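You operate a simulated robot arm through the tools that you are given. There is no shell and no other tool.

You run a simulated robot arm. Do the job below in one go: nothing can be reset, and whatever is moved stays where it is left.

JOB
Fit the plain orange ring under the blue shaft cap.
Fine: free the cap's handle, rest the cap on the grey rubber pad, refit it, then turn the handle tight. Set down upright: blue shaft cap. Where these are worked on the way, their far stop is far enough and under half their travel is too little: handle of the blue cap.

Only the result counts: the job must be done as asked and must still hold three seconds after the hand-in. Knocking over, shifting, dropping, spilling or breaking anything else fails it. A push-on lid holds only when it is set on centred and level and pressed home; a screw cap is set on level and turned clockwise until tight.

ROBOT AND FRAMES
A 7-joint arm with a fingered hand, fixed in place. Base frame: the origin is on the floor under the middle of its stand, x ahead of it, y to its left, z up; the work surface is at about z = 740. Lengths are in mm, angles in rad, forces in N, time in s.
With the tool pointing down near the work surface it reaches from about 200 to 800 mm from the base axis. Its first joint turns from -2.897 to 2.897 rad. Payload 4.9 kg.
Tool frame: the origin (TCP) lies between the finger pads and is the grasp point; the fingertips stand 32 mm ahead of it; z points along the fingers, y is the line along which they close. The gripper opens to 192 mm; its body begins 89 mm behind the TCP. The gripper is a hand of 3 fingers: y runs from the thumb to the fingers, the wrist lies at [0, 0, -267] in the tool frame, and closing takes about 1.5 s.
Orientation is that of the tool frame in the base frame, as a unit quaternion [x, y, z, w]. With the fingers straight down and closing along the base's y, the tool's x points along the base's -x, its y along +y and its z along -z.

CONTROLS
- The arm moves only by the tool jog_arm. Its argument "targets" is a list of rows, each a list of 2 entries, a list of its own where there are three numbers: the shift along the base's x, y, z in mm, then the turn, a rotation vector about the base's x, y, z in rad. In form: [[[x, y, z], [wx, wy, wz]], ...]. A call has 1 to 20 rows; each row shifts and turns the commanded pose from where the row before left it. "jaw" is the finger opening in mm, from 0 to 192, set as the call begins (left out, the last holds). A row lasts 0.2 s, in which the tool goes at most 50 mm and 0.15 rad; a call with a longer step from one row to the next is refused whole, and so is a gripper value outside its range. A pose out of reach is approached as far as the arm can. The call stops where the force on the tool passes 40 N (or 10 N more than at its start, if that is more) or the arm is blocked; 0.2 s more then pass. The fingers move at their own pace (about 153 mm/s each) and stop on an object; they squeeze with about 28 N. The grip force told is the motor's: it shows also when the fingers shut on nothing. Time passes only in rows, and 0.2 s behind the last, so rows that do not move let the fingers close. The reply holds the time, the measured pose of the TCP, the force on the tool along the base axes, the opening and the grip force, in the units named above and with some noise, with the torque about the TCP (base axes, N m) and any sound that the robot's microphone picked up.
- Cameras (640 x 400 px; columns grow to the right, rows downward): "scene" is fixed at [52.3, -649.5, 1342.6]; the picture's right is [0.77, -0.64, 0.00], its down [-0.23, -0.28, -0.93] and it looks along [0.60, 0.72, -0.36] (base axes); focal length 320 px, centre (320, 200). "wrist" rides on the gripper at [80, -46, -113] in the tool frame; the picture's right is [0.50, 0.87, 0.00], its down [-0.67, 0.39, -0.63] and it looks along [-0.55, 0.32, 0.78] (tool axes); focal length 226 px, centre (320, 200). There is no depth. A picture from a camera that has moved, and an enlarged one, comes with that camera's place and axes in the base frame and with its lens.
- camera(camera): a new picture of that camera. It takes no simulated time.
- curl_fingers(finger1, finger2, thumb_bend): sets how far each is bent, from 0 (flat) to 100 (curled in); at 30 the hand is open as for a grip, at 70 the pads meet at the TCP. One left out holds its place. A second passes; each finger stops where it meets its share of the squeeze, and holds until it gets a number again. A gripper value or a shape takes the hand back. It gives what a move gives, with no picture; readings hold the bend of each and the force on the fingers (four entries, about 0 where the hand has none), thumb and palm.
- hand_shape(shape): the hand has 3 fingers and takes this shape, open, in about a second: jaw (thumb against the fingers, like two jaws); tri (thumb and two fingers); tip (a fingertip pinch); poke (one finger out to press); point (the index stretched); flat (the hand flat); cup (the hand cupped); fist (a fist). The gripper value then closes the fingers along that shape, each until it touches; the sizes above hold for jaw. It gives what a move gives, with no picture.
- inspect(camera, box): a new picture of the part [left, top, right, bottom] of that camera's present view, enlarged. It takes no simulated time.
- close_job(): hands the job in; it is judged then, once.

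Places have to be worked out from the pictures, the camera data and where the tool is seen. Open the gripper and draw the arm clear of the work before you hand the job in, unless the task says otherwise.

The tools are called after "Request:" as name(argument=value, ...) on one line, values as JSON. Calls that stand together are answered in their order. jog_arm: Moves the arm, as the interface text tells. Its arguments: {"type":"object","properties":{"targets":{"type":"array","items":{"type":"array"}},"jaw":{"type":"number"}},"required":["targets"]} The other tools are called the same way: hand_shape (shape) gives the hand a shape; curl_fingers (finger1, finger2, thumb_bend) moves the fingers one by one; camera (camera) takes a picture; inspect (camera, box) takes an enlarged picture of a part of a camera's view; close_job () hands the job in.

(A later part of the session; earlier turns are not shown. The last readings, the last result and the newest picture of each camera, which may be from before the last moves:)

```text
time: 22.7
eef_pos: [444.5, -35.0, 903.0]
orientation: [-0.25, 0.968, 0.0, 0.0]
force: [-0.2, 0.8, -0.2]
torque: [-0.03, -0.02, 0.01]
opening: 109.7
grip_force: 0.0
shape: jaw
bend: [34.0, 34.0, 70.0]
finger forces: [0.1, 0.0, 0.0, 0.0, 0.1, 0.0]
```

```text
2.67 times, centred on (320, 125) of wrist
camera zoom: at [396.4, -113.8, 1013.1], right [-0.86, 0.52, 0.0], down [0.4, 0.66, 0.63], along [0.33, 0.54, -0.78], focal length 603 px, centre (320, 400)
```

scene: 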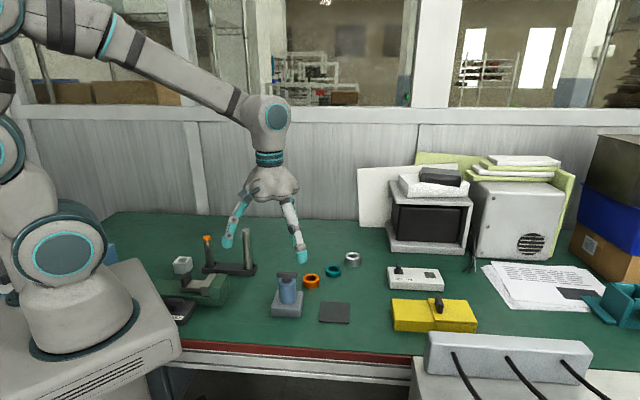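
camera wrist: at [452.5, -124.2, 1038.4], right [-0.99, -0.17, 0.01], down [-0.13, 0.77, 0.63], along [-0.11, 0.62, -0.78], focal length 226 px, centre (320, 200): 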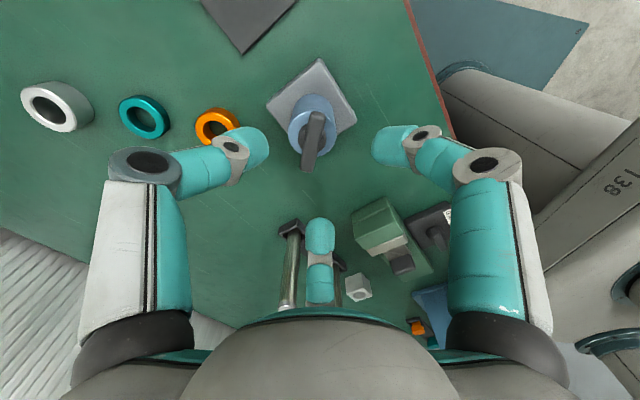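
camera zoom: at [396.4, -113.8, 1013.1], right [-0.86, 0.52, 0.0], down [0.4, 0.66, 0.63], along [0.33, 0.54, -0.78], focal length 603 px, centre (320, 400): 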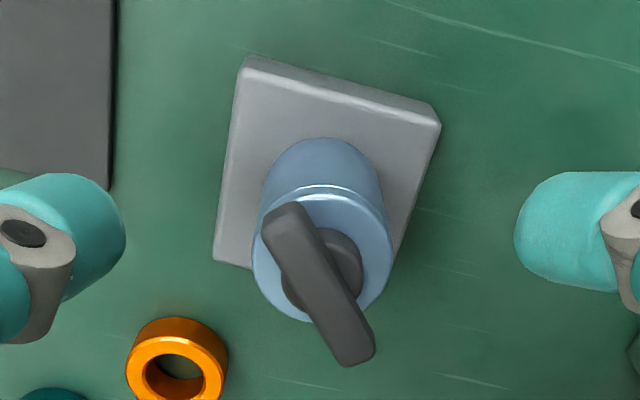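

The cap is centred under the tool to within about 1 mm. I'll lower around the cap body to TCP z≈808.

Request:
jog_arm(targets=[[[-0.5, 0, -23], [0, 0, 0]], [[0, 0, -23], [0, 0, 0]], [[0, 0, -23], [0, 0, 0]], [[0, 0, -23], [0, 0, 0]], [[0, 0, 0], [0, 0, 0]]])

Request:
camera(camera="wrist")

Request:
inspect(camera="scene", box=[240, 220, 340, 320])

```text
time: 23.9
eef_pos: [443.8, -34.8, 806.8]
orientation: [-0.25, 0.968, 0.0, 0.001]
force: [0.4, -0.3, 0.7]
torque: [0.02, -0.01, -0.04]
opening: 109.4
grip_force: 0.0
shape: jaw
bend: [34.0, 34.0, 70.0]
finger forces: [0.0, 0.0, 0.0, 0.0, 0.0, 0.1]
```

```text
taken
camera wrist: at [395.8, -114.0, 919.8], right [-0.86, 0.51, 0.0], down [0.4, 0.67, 0.63], along [0.33, 0.54, -0.77], focal length 226 px, centre (320, 200)
```

wrist: 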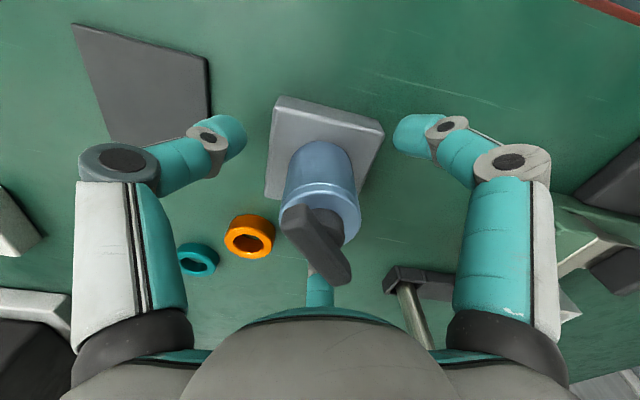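

```text
4.00 times, centred on (290, 270) of scene
camera zoom: at [52.3, -649.5, 1342.6], right [0.77, -0.64, 0.0], down [-0.23, -0.28, -0.93], along [0.6, 0.72, -0.36], focal length 1281 px, centre (440, -80)
```

zoom: 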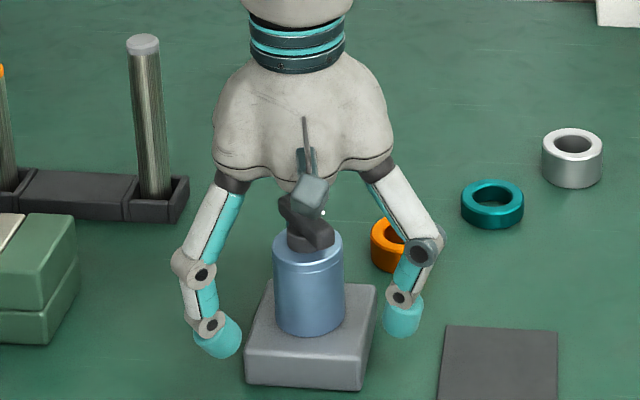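

The fingers straddle the cap body with clearance. I'll close in two steps onto the cap body.

Request:
jog_arm(targets=[[[0, 0, 0], [0, 0, 0]], [[0, 0, 0], [0, 0, 0]], [[0, 0, 0], [0, 0, 0]]], jaw=58)

Request:
jog_arm(targets=[[[0, 0, 0], [0, 0, 0]], [[0, 0, 0], [0, 0, 0]], [[0, 0, 0], [0, 0, 0]]], jaw=40)

Request:
inspect(camera="wrist", box=[200, 80, 440, 260])

Request:
inspect(camera="scene", box=[250, 240, 330, 320])

```text
time: 24.7
eef_pos: [445.2, -35.0, 808.4]
orientation: [-0.25, 0.968, 0.0, 0.0]
force: [0.5, -0.5, 0.4]
torque: [-0.01, 0.01, -0.01]
opening: 58.5
grip_force: 0.1
shape: jaw
bend: [47.0, 47.0, 70.0]
finger forces: [0.1, 0.0, 0.0, 0.1, 0.0, 0.0]
```

```text
time: 25.5
eef_pos: [443.4, -35.7, 807.6]
orientation: [-0.25, 0.968, 0.0, 0.0]
force: [-0.3, 0.1, 0.8]
torque: [0.02, 0.01, 0.01]
opening: 42.3
grip_force: 28.4
shape: jaw
bend: [78.0, 78.0, 70.0]
finger forces: [23.8, 24.9, 0.1, 0.0, 24.3, 0.1]
```

```text
2.22 times, centred on (320, 170) of wrist
camera zoom: at [395.6, -114.0, 919.9], right [-0.86, 0.51, 0.0], down [0.4, 0.67, 0.63], along [0.33, 0.54, -0.78], focal length 502 px, centre (320, 267)
```

zoom: 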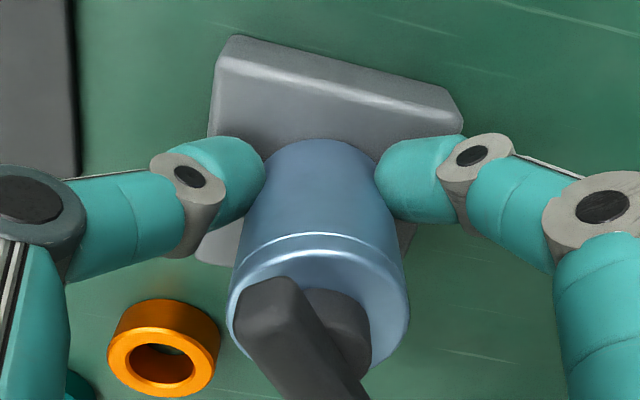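

```text
5.00 times, centred on (290, 280) of scene
camera zoom: at [52.3, -649.5, 1342.6], right [0.77, -0.64, 0.0], down [-0.23, -0.28, -0.93], along [0.6, 0.72, -0.36], focal length 1601 px, centre (470, -200)
```

zoom: 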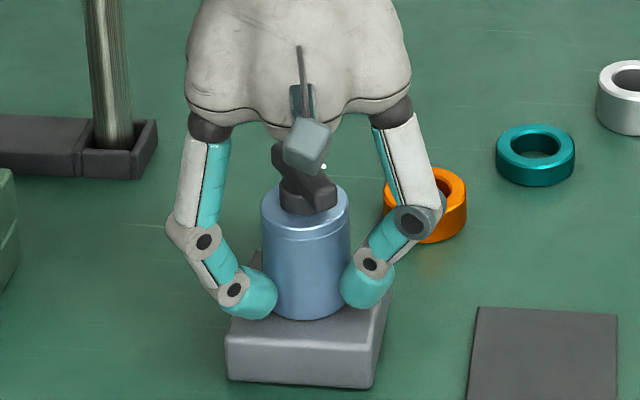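

The grip on the cap body is balanced (about 24 N each, net force near zero). I'll lift gently by a few millimetres and watch the vertical force.

Request:
jog_arm(targets=[[[0, 0, 1], [0, 0, 0]], [[0, 0, 1], [0, 0, 0]], [[0, 0, 1], [0, 0, 0]]])

Request:
inspect(camera="scene", box=[250, 240, 330, 320])

```text
time: 26.3
eef_pos: [445.2, -35.5, 811.4]
orientation: [-0.25, 0.968, 0.001, 0.001]
force: [-0.3, 0.4, -1.7]
torque: [0.02, 0.0, -0.02]
opening: 42.3
grip_force: 27.9
shape: jaw
bend: [78.0, 78.0, 70.0]
finger forces: [23.8, 24.8, 0.1, 0.1, 24.3, 0.1]
```

```text
5.00 times, centred on (290, 280) of scene
camera zoom: at [52.3, -649.5, 1342.6], right [0.77, -0.64, 0.0], down [-0.23, -0.28, -0.93], along [0.6, 0.72, -0.36], focal length 1601 px, centre (470, -200)
```

zoom: 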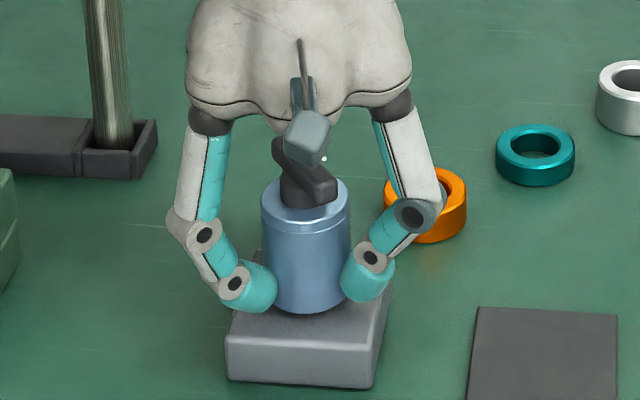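

The cap lifts freely with only about 1.7–2 N of weight. I'll lift straight up well clear of the shaft.

Request:
jog_arm(targets=[[[0, 0, 8], [0, 0, 0]], [[0, 0, 12], [0, 0, 0]], [[0, 0, 15], [0, 0, 0]], [[0, 0, 15], [0, 0, 0]], [[0, 0, 15], [0, 0, 0]], [[0, 0, 15], [0, 0, 0]], [[0, 0, 10], [0, 0, 0]], [[0, 0, 0], [0, 0, 0]]])

Request:
inspect(camera="scene", box=[230, 210, 350, 330])

Request:
inspect(camera="wrist", box=[200, 50, 440, 230])

```text
time: 28.1
eef_pos: [445.0, -34.9, 902.3]
orientation: [-0.251, 0.968, 0.0, 0.001]
force: [0.5, -0.6, -2.0]
torque: [-0.01, -0.02, -0.03]
opening: 42.3
grip_force: 27.9
shape: jaw
bend: [78.0, 78.0, 70.0]
finger forces: [23.8, 24.8, 0.0, 0.0, 24.4, 0.0]
```

```text
3.33 times, centred on (290, 270) of scene
camera zoom: at [52.3, -649.5, 1342.6], right [0.77, -0.64, 0.0], down [-0.23, -0.28, -0.93], along [0.6, 0.72, -0.36], focal length 1067 px, centre (420, -33)
```

zoom: 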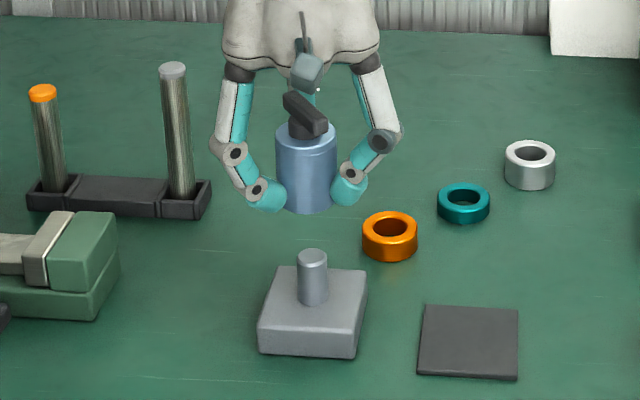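

```text
2.22 times, centred on (320, 140) of wrist
camera zoom: at [396.3, -113.6, 1013.7], right [-0.86, 0.51, 0.0], down [0.4, 0.67, 0.63], along [0.33, 0.54, -0.78], focal length 502 px, centre (320, 333)
```

zoom: 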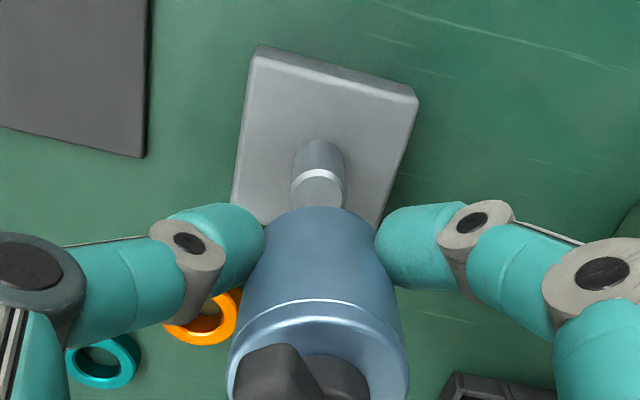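

The bare shaft (about 23 mm dia) on its block is now exposed and the cap is firmly held. I'll carry the cap at height to above the pad at about (523, -134).

Request:
jog_arm(targets=[[[13.1, -16.5, 0], [0, 0, 0]], [[13.1, -16.5, 0], [0, 0, 0]], [[13.1, -16.5, 0], [0, 0, 0]], [[13.1, -16.5, 0], [0, 0, 0]], [[13.1, -16.5, 0], [0, 0, 0]], [[13.1, -16.5, 0], [0, 0, 0]], [[0, 0, 0], [0, 0, 0]]])

Request:
camera(camera="wrist")

Request:
inspect(camera="scene", box=[250, 200, 390, 340])

```text
time: 29.7
eef_pos: [522.7, -134.3, 903.7]
orientation: [-0.25, 0.968, 0.0, 0.0]
force: [-0.3, -0.3, -1.9]
torque: [-0.01, 0.0, 0.0]
opening: 42.1
grip_force: 28.1
shape: jaw
bend: [78.0, 78.0, 70.0]
finger forces: [23.8, 24.9, 0.0, 0.0, 24.7, 0.1]
```

```text
taken
camera wrist: at [475.0, -213.4, 1014.7], right [-0.86, 0.51, 0.0], down [0.4, 0.67, 0.63], along [0.33, 0.54, -0.78], focal length 226 px, centre (320, 200)
```

wrist: 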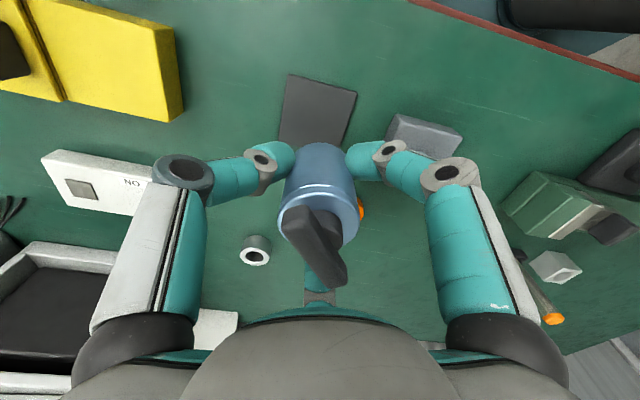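

```text
2.86 times, centred on (320, 270) of scene
camera zoom: at [52.3, -649.5, 1342.6], right [0.77, -0.64, 0.0], down [-0.23, -0.28, -0.93], along [0.6, 0.72, -0.36], focal length 915 px, centre (320, 0)
```

zoom: 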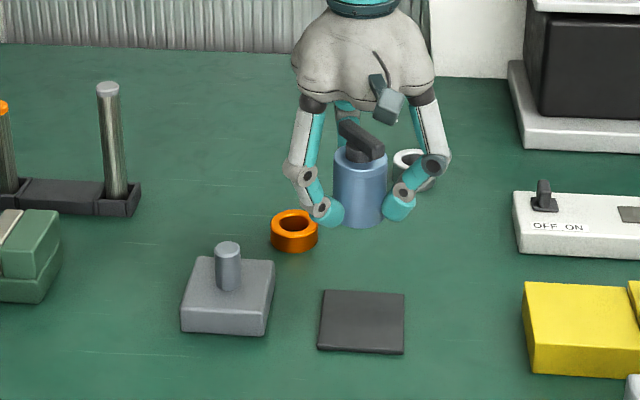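

From this view the pad centre works out to about (526, -137). I'll shift slightly and lower to just above the pad.

Request:
jog_arm(targets=[[[3.4, -2.4, -20], [0, 0, 0]], [[0, 0, -21], [0, 0, 0]], [[0, 0, -21], [0, 0, 0]], [[0, 0, -21], [0, 0, 0]], [[0, 0, -15], [0, 0, 0]], [[0, 0, -5], [0, 0, 0]], [[0, 0, 0], [0, 0, 0]]])

Request:
inspect(camera="scene", box=[290, 250, 390, 340])

Request:
inspect(camera="wrist", box=[200, 50, 440, 230])

```text
time: 31.3
eef_pos: [527.1, -136.0, 797.9]
orientation: [-0.25, 0.968, 0.0, 0.0]
force: [0.1, -0.5, -2.7]
torque: [-0.01, 0.01, 0.04]
opening: 42.1
grip_force: 28.2
shape: jaw
bend: [78.0, 78.0, 70.0]
finger forces: [23.8, 24.9, 0.0, 0.1, 24.4, 0.0]
```

```text
4.44 times, centred on (340, 295) of scene
camera zoom: at [52.3, -649.5, 1342.6], right [0.77, -0.64, 0.0], down [-0.23, -0.28, -0.93], along [0.6, 0.72, -0.36], focal length 1423 px, centre (231, -222)
```

zoom: 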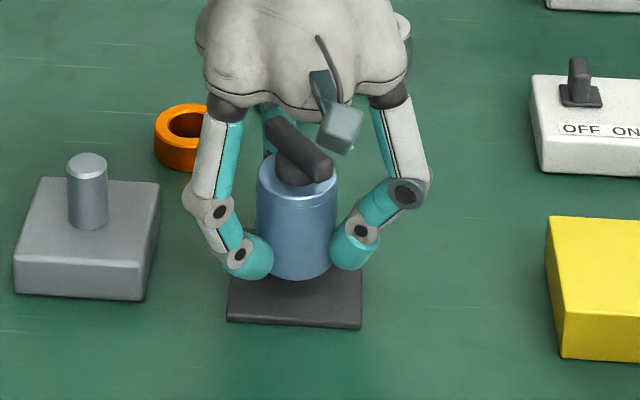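

```text
2.22 times, centred on (320, 140) of wrist
camera zoom: at [478.3, -215.1, 910.8], right [-0.86, 0.51, 0.0], down [0.4, 0.67, 0.63], along [0.33, 0.54, -0.78], focal length 502 px, centre (320, 333)
```

zoom: 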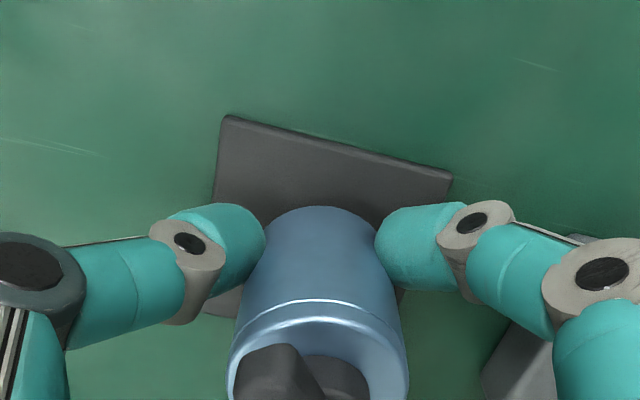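

The cap hovers over the middle of the pad. I'll lower in 1 mm steps until the vertical force shows contact.

Request:
jog_arm(targets=[[[0, 0, -1.5], [0, 0, 0]], [[0, 0, -1.5], [0, 0, 0]], [[0, 0, -1.5], [0, 0, 0]], [[0, 0, -1.5], [0, 0, 0]]])

```text
time: 32.3
eef_pos: [526.9, -137.0, 792.9]
orientation: [-0.25, 0.968, 0.0, 0.0]
force: [-0.3, -1.3, -2.4]
torque: [0.01, 0.02, 0.0]
opening: 42.3
grip_force: 28.0
shape: jaw
bend: [78.0, 78.0, 70.0]
finger forces: [23.8, 24.9, 0.0, 0.0, 24.5, 0.0]
```

No contact yet (force still about -2 N, the cap's weight). I'll keep lowering carefully.

Request:
jog_arm(targets=[[[0, 0, -1], [0, 0, 0]], [[0, 0, -1], [0, 0, 0]], [[0, 0, -1], [0, 0, 0]]])

Request:
jog_arm(targets=[[[0, 0, -1], [0, 0, 0]], [[0, 0, 0], [0, 0, 0]]])

Request:
inspect(camera="scene", box=[290, 250, 390, 340])

```text
time: 33.1
eef_pos: [526.7, -135.1, 790.7]
orientation: [-0.25, 0.968, 0.0, 0.0]
force: [-0.2, 1.0, -2.3]
torque: [-0.04, 0.02, -0.03]
opening: 42.1
grip_force: 27.6
shape: jaw
bend: [78.0, 78.0, 70.0]
finger forces: [23.8, 25.0, 0.1, 0.0, 24.5, 0.0]
```

```text
time: 33.7
eef_pos: [525.6, -136.8, 789.5]
orientation: [-0.25, 0.968, 0.0, 0.0]
force: [0.0, -0.4, -2.3]
torque: [-0.01, 0.01, 0.01]
opening: 42.2
grip_force: 27.8
shape: jaw
bend: [78.0, 78.0, 70.0]
finger forces: [23.9, 24.9, 0.0, 0.0, 24.6, 0.1]
```

```text
4.44 times, centred on (340, 295) of scene
camera zoom: at [52.3, -649.5, 1342.6], right [0.77, -0.64, 0.0], down [-0.23, -0.28, -0.93], along [0.6, 0.72, -0.36], focal length 1423 px, centre (231, -222)
```

zoom: 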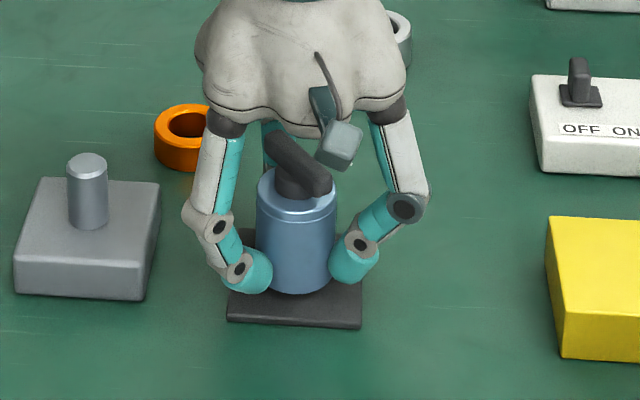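

Still no contact at TCP z≈789.5. I'll continue in 1 mm steps.

Request:
jog_arm(targets=[[[0, 0, -1], [0, 0, 0]], [[0, 0, -1], [0, 0, 0]]])

Request:
jog_arm(targets=[[[0, 0, -1], [0, 0, 0]], [[0, 0, 0], [0, 0, 0]]])

```text
time: 34.3
eef_pos: [525.2, -135.8, 788.3]
orientation: [-0.251, 0.968, 0.0, 0.0]
force: [-0.3, 1.5, -2.1]
torque: [-0.01, -0.01, -0.03]
opening: 42.0
grip_force: 27.7
shape: jaw
bend: [78.0, 78.0, 70.0]
finger forces: [23.8, 24.9, 0.0, 0.0, 24.6, 0.0]
```

```text
time: 34.9
eef_pos: [527.4, -135.9, 786.1]
orientation: [-0.251, 0.968, 0.0, 0.0]
force: [0.0, 0.0, -1.8]
torque: [-0.02, -0.02, 0.03]
opening: 42.1
grip_force: 28.2
shape: jaw
bend: [78.0, 78.0, 70.0]
finger forces: [23.8, 24.9, 0.1, 0.0, 24.5, 0.0]
```

Request:
jog_arm(targets=[[[0, 0, -1], [0, 0, 0]], [[0, 0, 0], [0, 0, 0]]])

Request:
jog_arm(targets=[[[0, 0, -1], [0, 0, 0]], [[0, 0, 0], [0, 0, 0]]])

Request:
inspect(camera="scene", box=[300, 260, 380, 335])

```text
time: 35.5
eef_pos: [528.1, -137.2, 784.4]
orientation: [-0.25, 0.968, 0.0, 0.0]
force: [0.0, 0.4, -2.3]
torque: [0.01, 0.01, -0.01]
opening: 41.9
grip_force: 27.9
shape: jaw
bend: [78.0, 78.0, 70.0]
finger forces: [23.8, 24.9, 0.1, 0.0, 24.5, 0.0]
```

```text
time: 36.1
eef_pos: [526.6, -136.1, 784.1]
orientation: [-0.25, 0.968, 0.0, 0.0]
force: [0.3, -0.2, -2.2]
torque: [0.0, -0.01, 0.04]
opening: 42.1
grip_force: 28.4
shape: jaw
bend: [78.0, 78.0, 70.0]
finger forces: [23.8, 24.9, 0.0, 0.1, 24.5, 0.0]
```

```text
5.33 times, centred on (340, 298) of scene
camera zoom: at [52.3, -649.5, 1342.6], right [0.77, -0.64, 0.0], down [-0.23, -0.28, -0.93], along [0.6, 0.72, -0.36], focal length 1708 px, centre (213, -320)
```

zoom: 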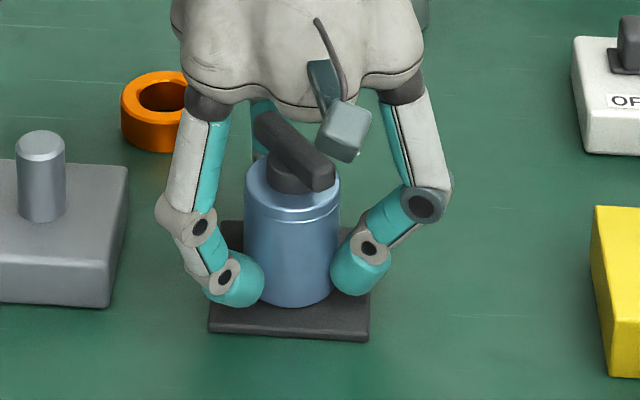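

No contact yet, so the cap's bottom must be a bit closer to the TCP than I estimated. I'll keep going in 1 mm steps.

Request:
jog_arm(targets=[[[0, 0, -1], [0, 0, 0]], [[0, 0, 0], [0, 0, 0]]])

Request:
jog_arm(targets=[[[0, 0, -1], [0, 0, 0]], [[0, 0, 0], [0, 0, 0]]])

Request:
inspect(camera="scene", box=[300, 260, 380, 335])

```text
time: 36.7
eef_pos: [526.7, -135.7, 783.3]
orientation: [-0.25, 0.968, 0.0, 0.0]
force: [-1.4, -0.4, 2.1]
torque: [-0.02, 0.03, 0.0]
opening: 42.1
grip_force: 27.7
shape: jaw
bend: [78.0, 78.0, 70.0]
finger forces: [24.8, 25.3, 0.1, 0.0, 24.6, 0.0]
```

```text
time: 37.3
eef_pos: [527.5, -135.2, 783.1]
orientation: [-0.251, 0.968, -0.001, 0.0]
force: [-4.4, -0.6, 9.8]
torque: [-0.03, 0.07, -0.05]
opening: 42.3
grip_force: 28.1
shape: jaw
bend: [78.0, 78.0, 69.0]
finger forces: [26.9, 26.3, 0.0, 0.0, 25.3, 0.1]
```

```text
5.33 times, centred on (340, 298) of scene
camera zoom: at [52.3, -649.5, 1342.6], right [0.77, -0.64, 0.0], down [-0.23, -0.28, -0.93], along [0.6, 0.72, -0.36], focal length 1708 px, centre (213, -320)
```

zoom: 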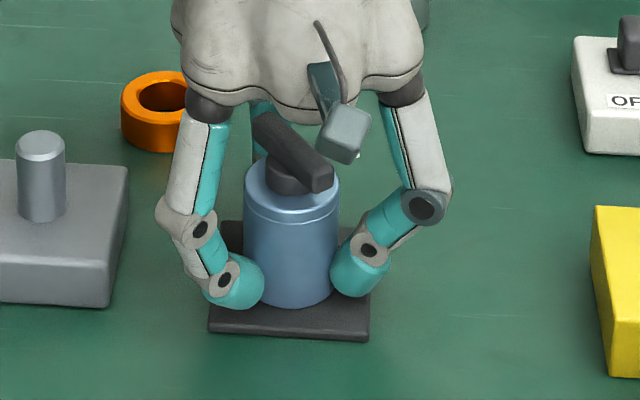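

Contact is made (about 10 N up). I'll ease up 0.6 mm, open the fingers gently and check that the cap stands upright on the pad.

Request:
jog_arm(targets=[[[0, 0, -0.0], [0, 0, 0]], [[0, 0, 0.6], [0, 0, 0]], [[0, 0, 0], [0, 0, 0]]])

Request:
jog_arm(targets=[[[0, 0, 0], [0, 0, 0]], [[0, 0, 0], [0, 0, 0]], [[0, 0, 0], [0, 0, 0]], [[0, 0, 0], [0, 0, 0]]], jaw=100)

Request:
inspect(camera="scene", box=[300, 260, 380, 335])

Request:
camera(camera="wrist")

```text
time: 38.1
eef_pos: [526.9, -136.6, 782.5]
orientation: [-0.251, 0.968, 0.0, 0.001]
force: [-1.1, -1.1, 7.8]
torque: [-0.02, 0.01, -0.01]
opening: 42.2
grip_force: 27.9
shape: jaw
bend: [78.0, 78.0, 69.0]
finger forces: [26.1, 26.5, 0.0, 0.1, 26.1, 0.0]
```

```text
time: 39.1
eef_pos: [526.2, -136.8, 783.0]
orientation: [-0.251, 0.968, 0.0, 0.0]
force: [0.2, 1.1, -0.5]
torque: [0.02, 0.01, -0.02]
opening: 99.4
grip_force: 0.2
shape: jaw
bend: [36.0, 36.0, 70.0]
finger forces: [0.1, 0.0, 0.0, 0.1, 0.1, 0.0]
```

```text
5.33 times, centred on (340, 298) of scene
camera zoom: at [52.3, -649.5, 1342.6], right [0.77, -0.64, 0.0], down [-0.23, -0.28, -0.93], along [0.6, 0.72, -0.36], focal length 1708 px, centre (213, -320)
```

zoom: 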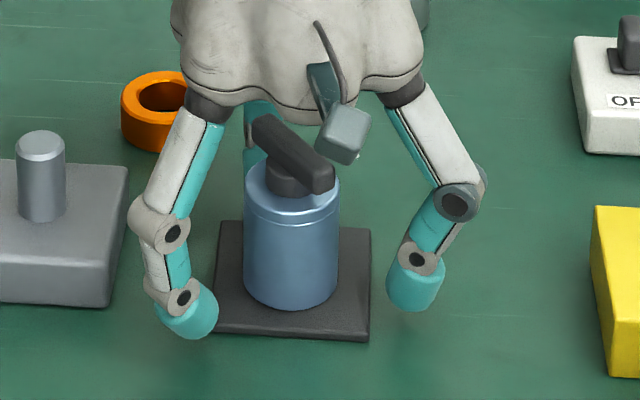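

```text
taken
camera wrist: at [478.2, -215.4, 894.6], right [-0.86, 0.51, 0.0], down [0.4, 0.67, 0.63], along [0.33, 0.54, -0.78], focal length 226 px, centre (320, 200)
```

wrist: 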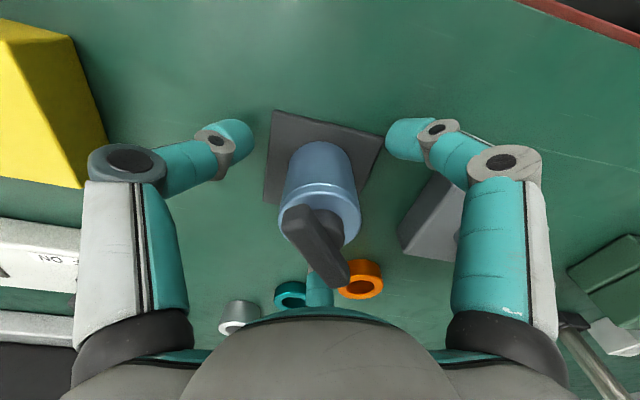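

The cap stands upright on the pad. I'll rise straight up, then move above the orange ring at about (563, 11). The present yaw puts the fingers at 59°, 179° and -61°, so they straddle the teal ring's direction.

Request:
jog_arm(targets=[[[0, 0, 10], [0, 0, 0]], [[0, 0, 25], [0, 0, 0]], [[0, 0, 30], [0, 0, 0]], [[0, 0, 30], [0, 0, 0]], [[0, 0, 25], [0, 0, 0]], [[6.1, 24.7, 0], [0, 0, 0]], [[6.1, 24.7, 0], [0, 0, 0]], [[6.1, 24.7, 0], [0, 0, 0]], [[6.1, 24.7, 0], [0, 0, 0]], [[6.1, 24.7, 0], [0, 0, 0]], [[6.1, 24.7, 0], [0, 0, 0]], [[0, 0, 0], [0, 0, 0]]])

Request:
camera(camera="wrist")

Request:
inspect(camera="wrist", box=[220, 50, 420, 200])

Request:
camera(camera="scene")

```text
time: 41.7
eef_pos: [563.7, 12.2, 902.9]
orientation: [-0.25, 0.968, 0.001, 0.0]
force: [0.8, -0.8, -0.4]
torque: [0.01, 0.03, 0.01]
opening: 99.7
grip_force: 0.0
shape: jaw
bend: [36.0, 36.0, 70.0]
finger forces: [0.0, 0.1, 0.1, 0.0, 0.0, 0.0]
```

```text
taken
camera wrist: at [514.6, -66.5, 1014.7], right [-0.86, 0.51, 0.0], down [0.4, 0.66, 0.63], along [0.33, 0.54, -0.78], focal length 226 px, centre (320, 200)
```

wrist: 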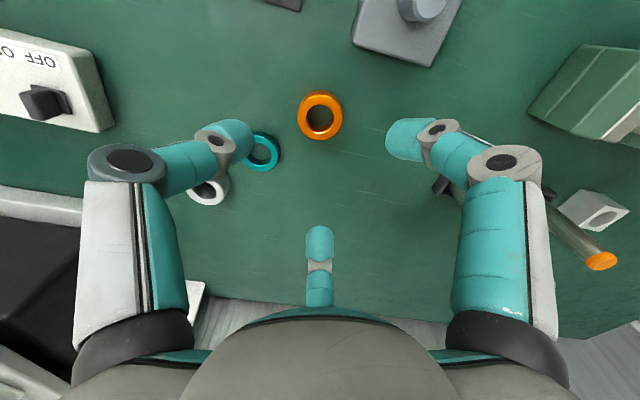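

```text
2.67 times, centred on (320, 125) of wrist
camera zoom: at [514.6, -66.5, 1014.7], right [-0.86, 0.51, 0.0], down [0.4, 0.66, 0.63], along [0.33, 0.54, -0.78], focal length 603 px, centre (320, 400)
```

zoom: 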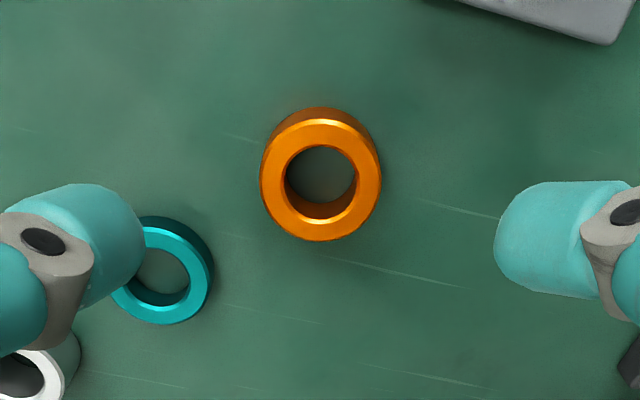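

```text
taken
```

scene: 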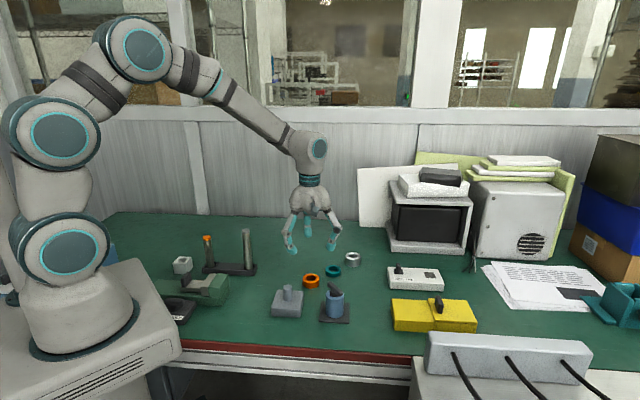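

The ring centre is at about (559, 10), OD about 51, ID about 29, top z≈760. I'll centre over it, narrow to 84 mm and lower to TCP z≈779.

Request:
jog_arm(targets=[[[-3.2, -2.7, 0], [0, 0, 0]], [[0, 0, -20], [0, 0, 0]], [[0, 0, -25], [0, 0, 0]], [[0, 0, -25], [0, 0, 0]], [[0, 0, -25], [0, 0, 0]], [[0, 0, -15], [0, 0, 0]], [[0, 0, -10], [0, 0, 0]], [[0, 0, 0], [0, 0, 0]]], jaw=84)

Request:
camera(camera="wrist")

Request:
inspect(camera="scene", box=[270, 230, 370, 320])

```text
time: 43.5
eef_pos: [560.5, 9.1, 783.1]
orientation: [-0.251, 0.968, -0.002, 0.0]
force: [-0.7, -0.8, -0.2]
torque: [0.0, 0.0, 0.0]
opening: 84.7
grip_force: 0.0
shape: jaw
bend: [39.0, 39.0, 70.0]
finger forces: [0.0, 0.0, 0.0, 0.0, 0.1, 0.1]
```

```text
taken
camera wrist: at [511.5, -69.8, 894.4], right [-0.86, 0.51, 0.0], down [0.4, 0.67, 0.63], along [0.33, 0.54, -0.78], focal length 226 px, centre (320, 200)
```

wrist: 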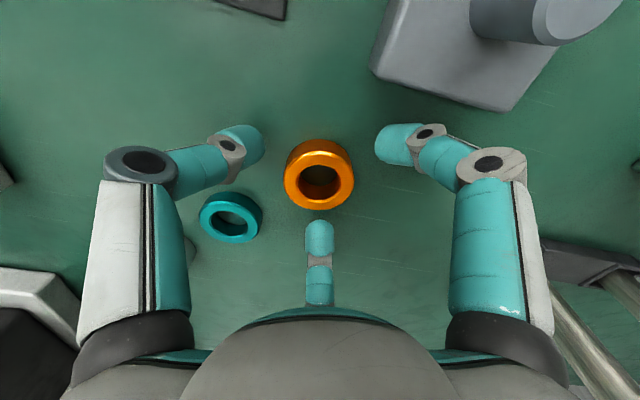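

```text
4.44 times, centred on (320, 275) of scene
camera zoom: at [52.3, -649.5, 1342.6], right [0.77, -0.64, 0.0], down [-0.23, -0.28, -0.93], along [0.6, 0.72, -0.36], focal length 1423 px, centre (320, -133)
```

zoom: 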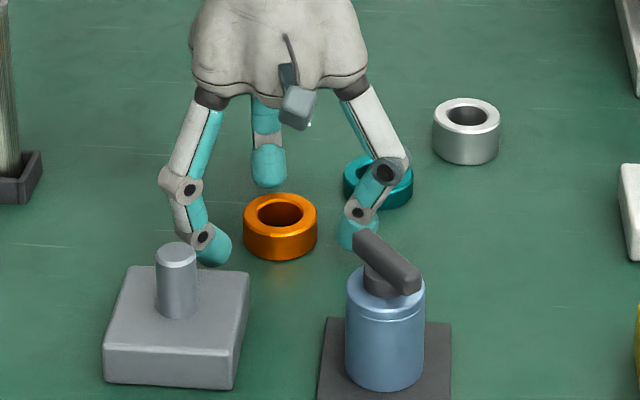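

The ring is centred under the hand to within about 1 mm and the teal ring is clear. I'll lower 5 mm more, then close.

Request:
jog_arm(targets=[[[0, -0.5, -3], [0, 0, 0]], [[0, 0, -2.5], [0, 0, 0]], [[0, 0, 0], [0, 0, 0]]])

Request:
jog_arm(targets=[[[0, 0, 0], [0, 0, 0]], [[0, 0, 0], [0, 0, 0]]], jaw=60)

Request:
inspect(camera="scene", box=[270, 230, 370, 320])

Request:
inspect(camera="wrist", box=[200, 100, 440, 260])

```text
time: 44.3
eef_pos: [559.9, 9.1, 776.9]
orientation: [-0.25, 0.968, 0.0, 0.0]
force: [-0.3, 0.3, 0.3]
torque: [-0.01, 0.03, -0.02]
opening: 84.3
grip_force: 0.1
shape: jaw
bend: [39.0, 39.0, 70.0]
finger forces: [0.1, 0.0, 0.1, 0.1, 0.0, 0.0]
```

```text
time: 44.9
eef_pos: [558.9, 9.0, 777.1]
orientation: [-0.25, 0.968, 0.0, 0.001]
force: [-0.1, 0.0, -0.7]
torque: [0.0, 0.01, -0.01]
opening: 60.5
grip_force: 0.1
shape: jaw
bend: [47.0, 47.0, 70.0]
finger forces: [0.0, 0.0, 0.0, 0.0, 0.1, 0.0]
```

```text
4.44 times, centred on (320, 275) of scene
camera zoom: at [52.3, -649.5, 1342.6], right [0.77, -0.64, 0.0], down [-0.23, -0.28, -0.93], along [0.6, 0.72, -0.36], focal length 1423 px, centre (320, -133)
```

zoom: 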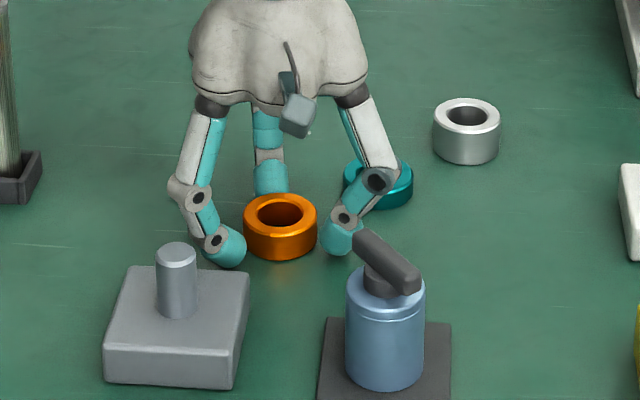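

```text
2.50 times, centred on (320, 180) of wrist
camera zoom: at [511.3, -70.2, 889.1], right [-0.86, 0.51, 0.0], down [0.4, 0.67, 0.63], along [0.33, 0.54, -0.78], focal length 565 px, centre (320, 250)
```

zoom: 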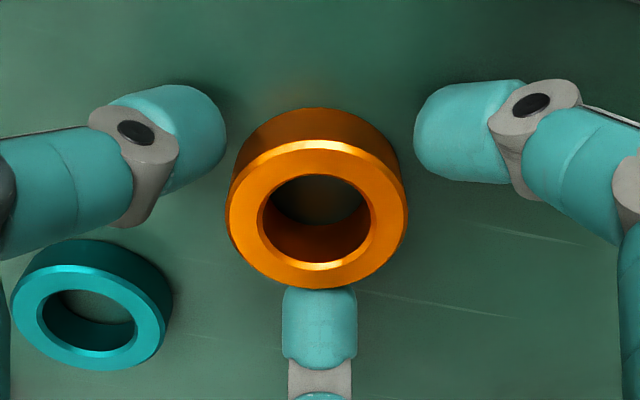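

The pads are evenly spaced around the ring at table height, so I'll close to grip it.

Request:
jog_arm(targets=[[[0, 0, 0], [0, 0, 0]], [[0, 0, 0], [0, 0, 0]], [[0, 0, 0], [0, 0, 0]]], jaw=40)

Request:
inspect(camera="scene", box=[270, 230, 370, 320])

Request:
inspect(camera="wrist", box=[200, 100, 440, 260])

```text
time: 45.7
eef_pos: [560.1, 8.8, 777.4]
orientation: [-0.25, 0.968, 0.0, 0.0]
force: [0.6, -0.6, -0.5]
torque: [-0.05, -0.02, 0.02]
opening: 45.5
grip_force: 28.6
shape: jaw
bend: [78.0, 78.0, 70.0]
finger forces: [24.3, 25.6, 0.0, 0.0, 24.8, 0.1]
```

```text
4.44 times, centred on (320, 275) of scene
camera zoom: at [52.3, -649.5, 1342.6], right [0.77, -0.64, 0.0], down [-0.23, -0.28, -0.93], along [0.6, 0.72, -0.36], focal length 1423 px, centre (320, -133)
```

zoom: 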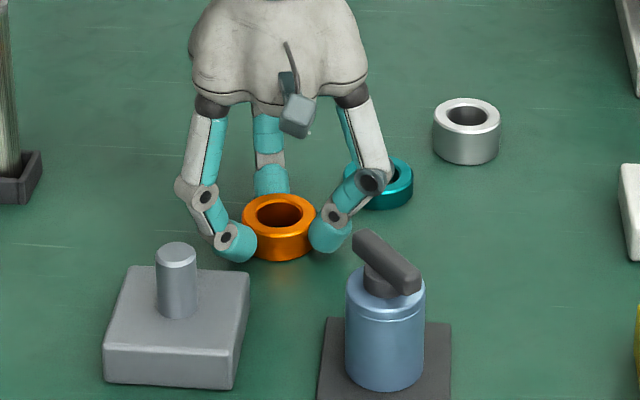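

```text
2.50 times, centred on (320, 180) of wrist
camera zoom: at [511.3, -70.2, 889.0], right [-0.86, 0.51, 0.0], down [0.4, 0.67, 0.63], along [0.33, 0.54, -0.78], focal length 565 px, centre (320, 250)
```

zoom: 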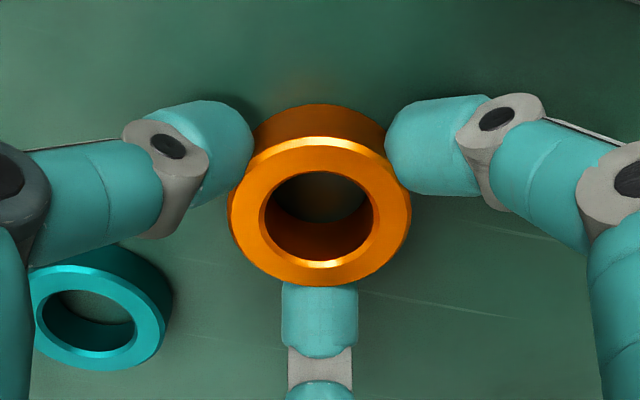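

The ring is gripped evenly. I'll lift slightly to check it holds, then raise it clear.

Request:
jog_arm(targets=[[[0, 0, 2], [0, 0, 0]], [[0, 0, 4], [0, 0, 0]], [[0, 0, 10], [0, 0, 0]], [[0, 0, 25], [0, 0, 0]], [[0, 0, 30], [0, 0, 0]], [[0, 0, 30], [0, 0, 0]], [[0, 0, 20], [0, 0, 0]], [[0, 0, 0], [0, 0, 0]]])

Request:
camera(camera="wrist")

Request:
inspect(camera="scene", box=[250, 200, 370, 320])

```text
time: 47.5
eef_pos: [559.8, 8.5, 897.8]
orientation: [-0.251, 0.968, 0.0, 0.0]
force: [-0.5, 0.5, -1.2]
torque: [0.01, 0.0, 0.0]
opening: 44.9
grip_force: 27.3
shape: jaw
bend: [78.0, 78.0, 70.0]
finger forces: [24.3, 25.6, 0.0, 0.0, 24.9, 0.1]
```

```text
taken
camera wrist: at [511.4, -70.8, 1010.3], right [-0.86, 0.51, 0.0], down [0.4, 0.67, 0.63], along [0.33, 0.54, -0.78], focal length 226 px, centre (320, 200)
```

wrist: 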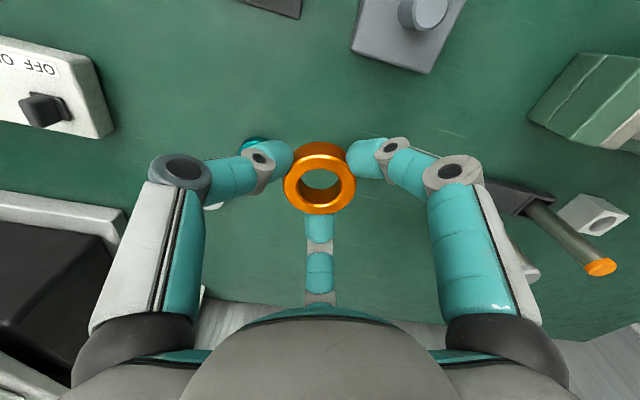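

```text
3.33 times, centred on (310, 260) of scene
camera zoom: at [52.3, -649.5, 1342.6], right [0.77, -0.64, 0.0], down [-0.23, -0.28, -0.93], along [0.6, 0.72, -0.36], focal length 1067 px, centre (353, 0)
```

zoom: 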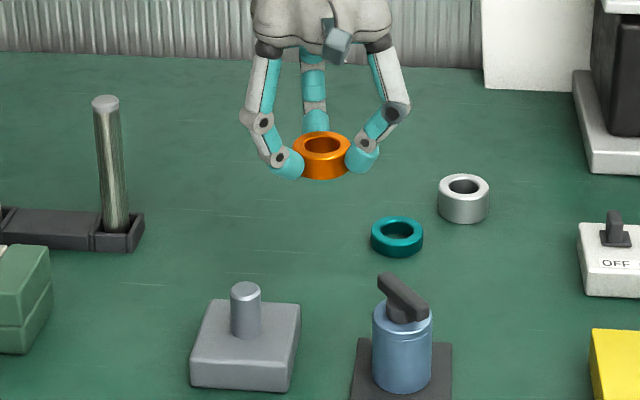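

The ring is held level. I'll move it over the shaft at about (444, -35.5), staying high, then check the alignment.

Request:
jog_arm(targets=[[[-19.2, -7.3, 0], [0, 0, 0]], [[-19.2, -7.3, 0], [0, 0, 0]], [[-19.2, -7.3, 0], [0, 0, 0]], [[-19.2, -7.3, 0], [0, 0, 0]], [[-19.2, -7.3, 0], [0, 0, 0]], [[-19.1, -7.3, 0], [0, 0, 0]], [[0, 0, 0], [0, 0, 0]]])

Request:
inspect(camera="wrist", box=[220, 60, 420, 230])

Request:
inspect(camera="scene", box=[240, 210, 340, 320])

```text
time: 49.1
eef_pos: [444.3, -35.7, 897.6]
orientation: [-0.25, 0.968, 0.0, -0.001]
force: [0.7, -0.2, -0.2]
torque: [0.01, -0.04, 0.01]
opening: 45.5
grip_force: 27.5
shape: jaw
bend: [78.0, 78.0, 70.0]
finger forces: [24.2, 25.7, 0.1, 0.0, 25.0, 0.0]
```

```text
2.35 times, centred on (320, 145) of wrist
camera zoom: at [395.3, -114.4, 1009.3], right [-0.86, 0.51, 0.0], down [0.4, 0.67, 0.63], along [0.33, 0.54, -0.78], focal length 532 px, centre (320, 329)
```

zoom: 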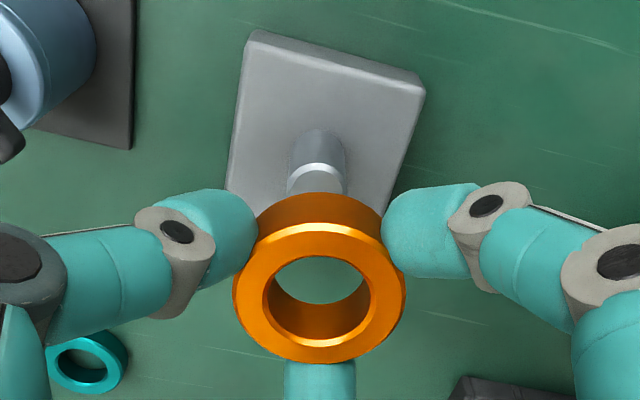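

```text
3.64 times, centred on (290, 265) of scene
camera zoom: at [52.3, -649.5, 1342.6], right [0.77, -0.64, 0.0], down [-0.23, -0.28, -0.93], along [0.6, 0.72, -0.36], focal length 1164 px, centre (429, -36)
```

zoom: 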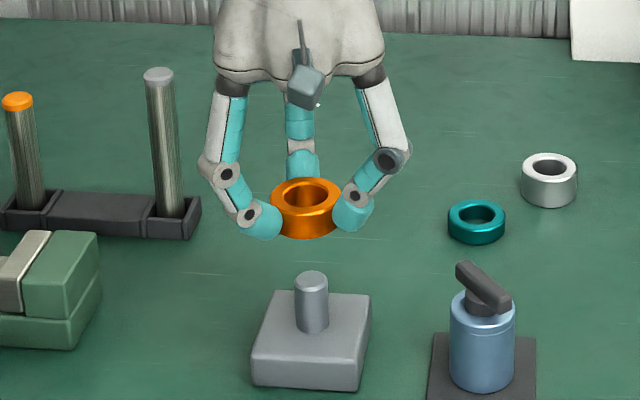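

Comparing the ring and shaft in both views, the shaft sits about (+1.2, 0) mm from the ring axis, with roughly 3 mm radial clearance. I'll shift slightly and lower until the ring hovers just above the shaft top, then recheck.

Request:
jog_arm(targets=[[[1.2, -0.2, -12], [0, 0, 0]], [[0, 0, -15], [0, 0, 0]], [[0, 0, -14], [0, 0, 0]], [[0, 0, 0], [0, 0, 0]]])

Request:
inspect(camera="wrist", box=[240, 80, 400, 230])

Request:
inspect(camera="scene", box=[255, 240, 325, 310])

```text
time: 50.1
eef_pos: [446.2, -36.3, 856.6]
orientation: [-0.25, 0.968, -0.001, 0.0]
force: [1.2, 0.3, -1.6]
torque: [0.02, 0.0, -0.02]
opening: 45.2
grip_force: 27.6
shape: jaw
bend: [78.0, 78.0, 70.0]
finger forces: [24.3, 25.7, 0.0, 0.0, 24.8, 0.0]
```

```text
2.67 times, centred on (320, 155) of wrist
camera zoom: at [397.4, -114.5, 968.8], right [-0.86, 0.51, 0.0], down [0.4, 0.67, 0.63], along [0.33, 0.54, -0.78], focal length 603 px, centre (320, 320)
```

zoom: 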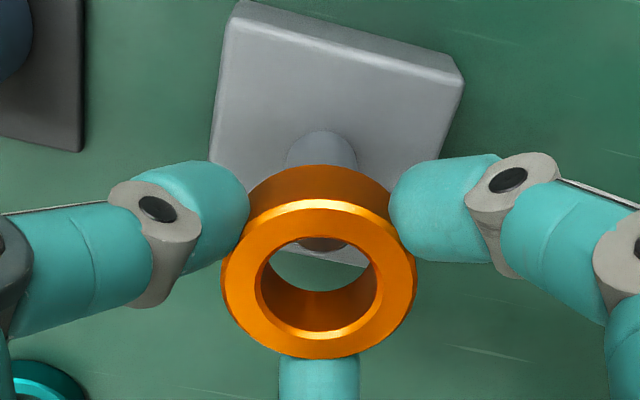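

```text
5.71 times, centred on (290, 275) of scene
camera zoom: at [52.3, -649.5, 1342.6], right [0.77, -0.64, 0.0], down [-0.23, -0.28, -0.93], along [0.6, 0.72, -0.36], focal length 1830 px, centre (491, -229)
```

zoom: 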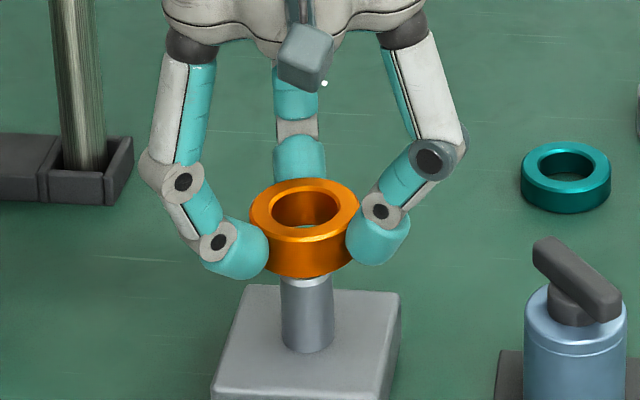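

Laterally the ring and shaft line up within about 0.5 mm. I'll zoom into the ring hole to check the front-back alignment.

Request:
inspect(camera="wrist", box=[285, 110, 355, 180])

Request:
inspect(camera="scene", box=[272, 262, 308, 298])

```text
5.71 times, centred on (320, 145) of wrist
camera zoom: at [397.4, -114.5, 968.8], right [-0.86, 0.51, 0.0], down [0.4, 0.67, 0.63], along [0.33, 0.54, -0.78], focal length 1292 px, centre (320, 514)
```

zoom: 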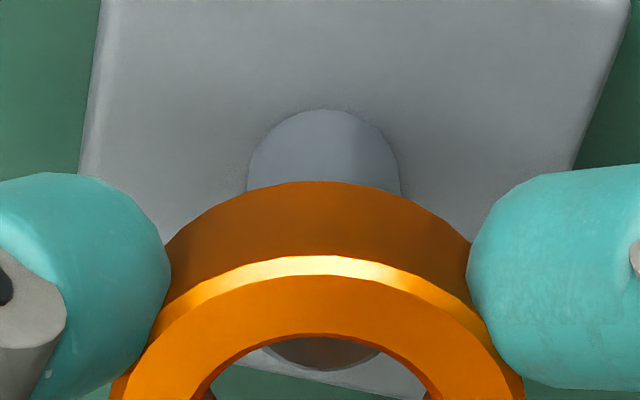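

```text
11.11 times, centred on (290, 280) of scene
camera zoom: at [52.3, -649.5, 1342.6], right [0.77, -0.64, 0.0], down [-0.23, -0.28, -0.93], along [0.6, 0.72, -0.36], focal length 3558 px, centre (653, -689)
```

zoom: 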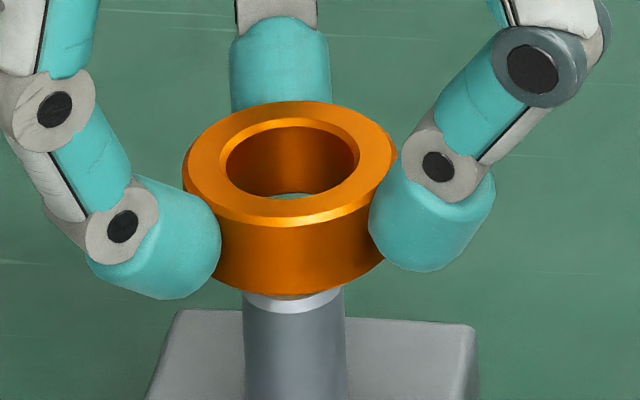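

The shaft is about 1.5 mm back from the ring centre, with about 2.6 mm clearance. I'll correct by (-1.0, -1.1) and lower slowly onto the shaft while watching the force.

Request:
jog_arm(targets=[[[-1.0, -1.1, 0], [0, 0, 0]], [[0, 0, -4], [0, 0, 0]], [[0, 0, -4], [0, 0, 0]], [[0, 0, 0], [0, 0, 0]]])

Request:
inspect(camera="wrist", box=[270, 100, 370, 200])

Request:
inspect(camera="scene", box=[272, 262, 308, 298])

```text
time: 51.1
eef_pos: [444.9, -36.0, 849.3]
orientation: [-0.251, 0.968, 0.0, 0.0]
force: [-0.2, 0.7, -1.6]
torque: [-0.01, 0.02, -0.01]
opening: 45.4
grip_force: 27.6
shape: jaw
bend: [78.0, 78.0, 70.0]
finger forces: [24.3, 25.7, 0.0, 0.0, 24.7, 0.0]
```

```text
4.00 times, centred on (320, 150) of wrist
camera zoom: at [396.6, -115.4, 961.2], right [-0.86, 0.51, 0.0], down [0.4, 0.67, 0.63], along [0.33, 0.54, -0.78], focal length 904 px, centre (320, 400)
```

zoom: 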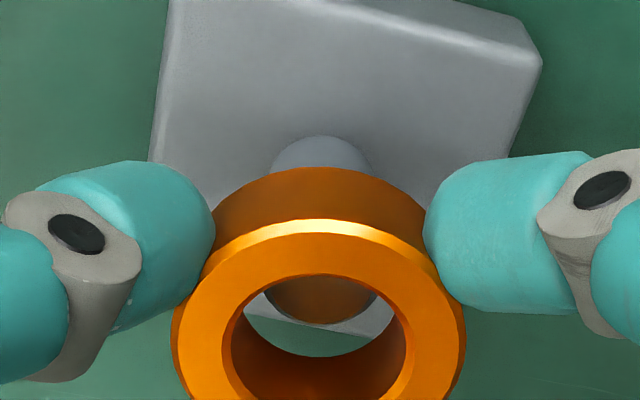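

```text
11.11 times, centred on (290, 280) of scene
camera zoom: at [52.3, -649.5, 1342.6], right [0.77, -0.64, 0.0], down [-0.23, -0.28, -0.93], along [0.6, 0.72, -0.36], focal length 3558 px, centre (653, -689)
```

zoom: 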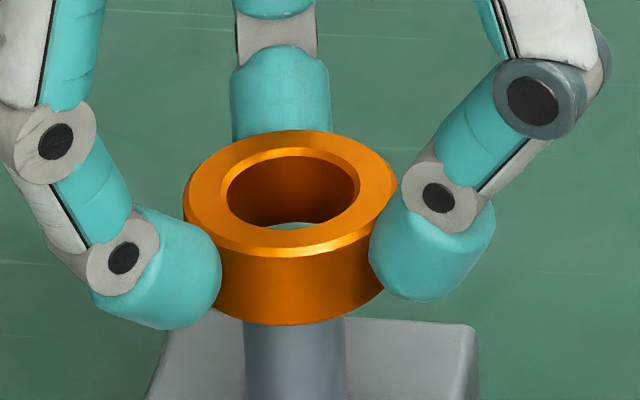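

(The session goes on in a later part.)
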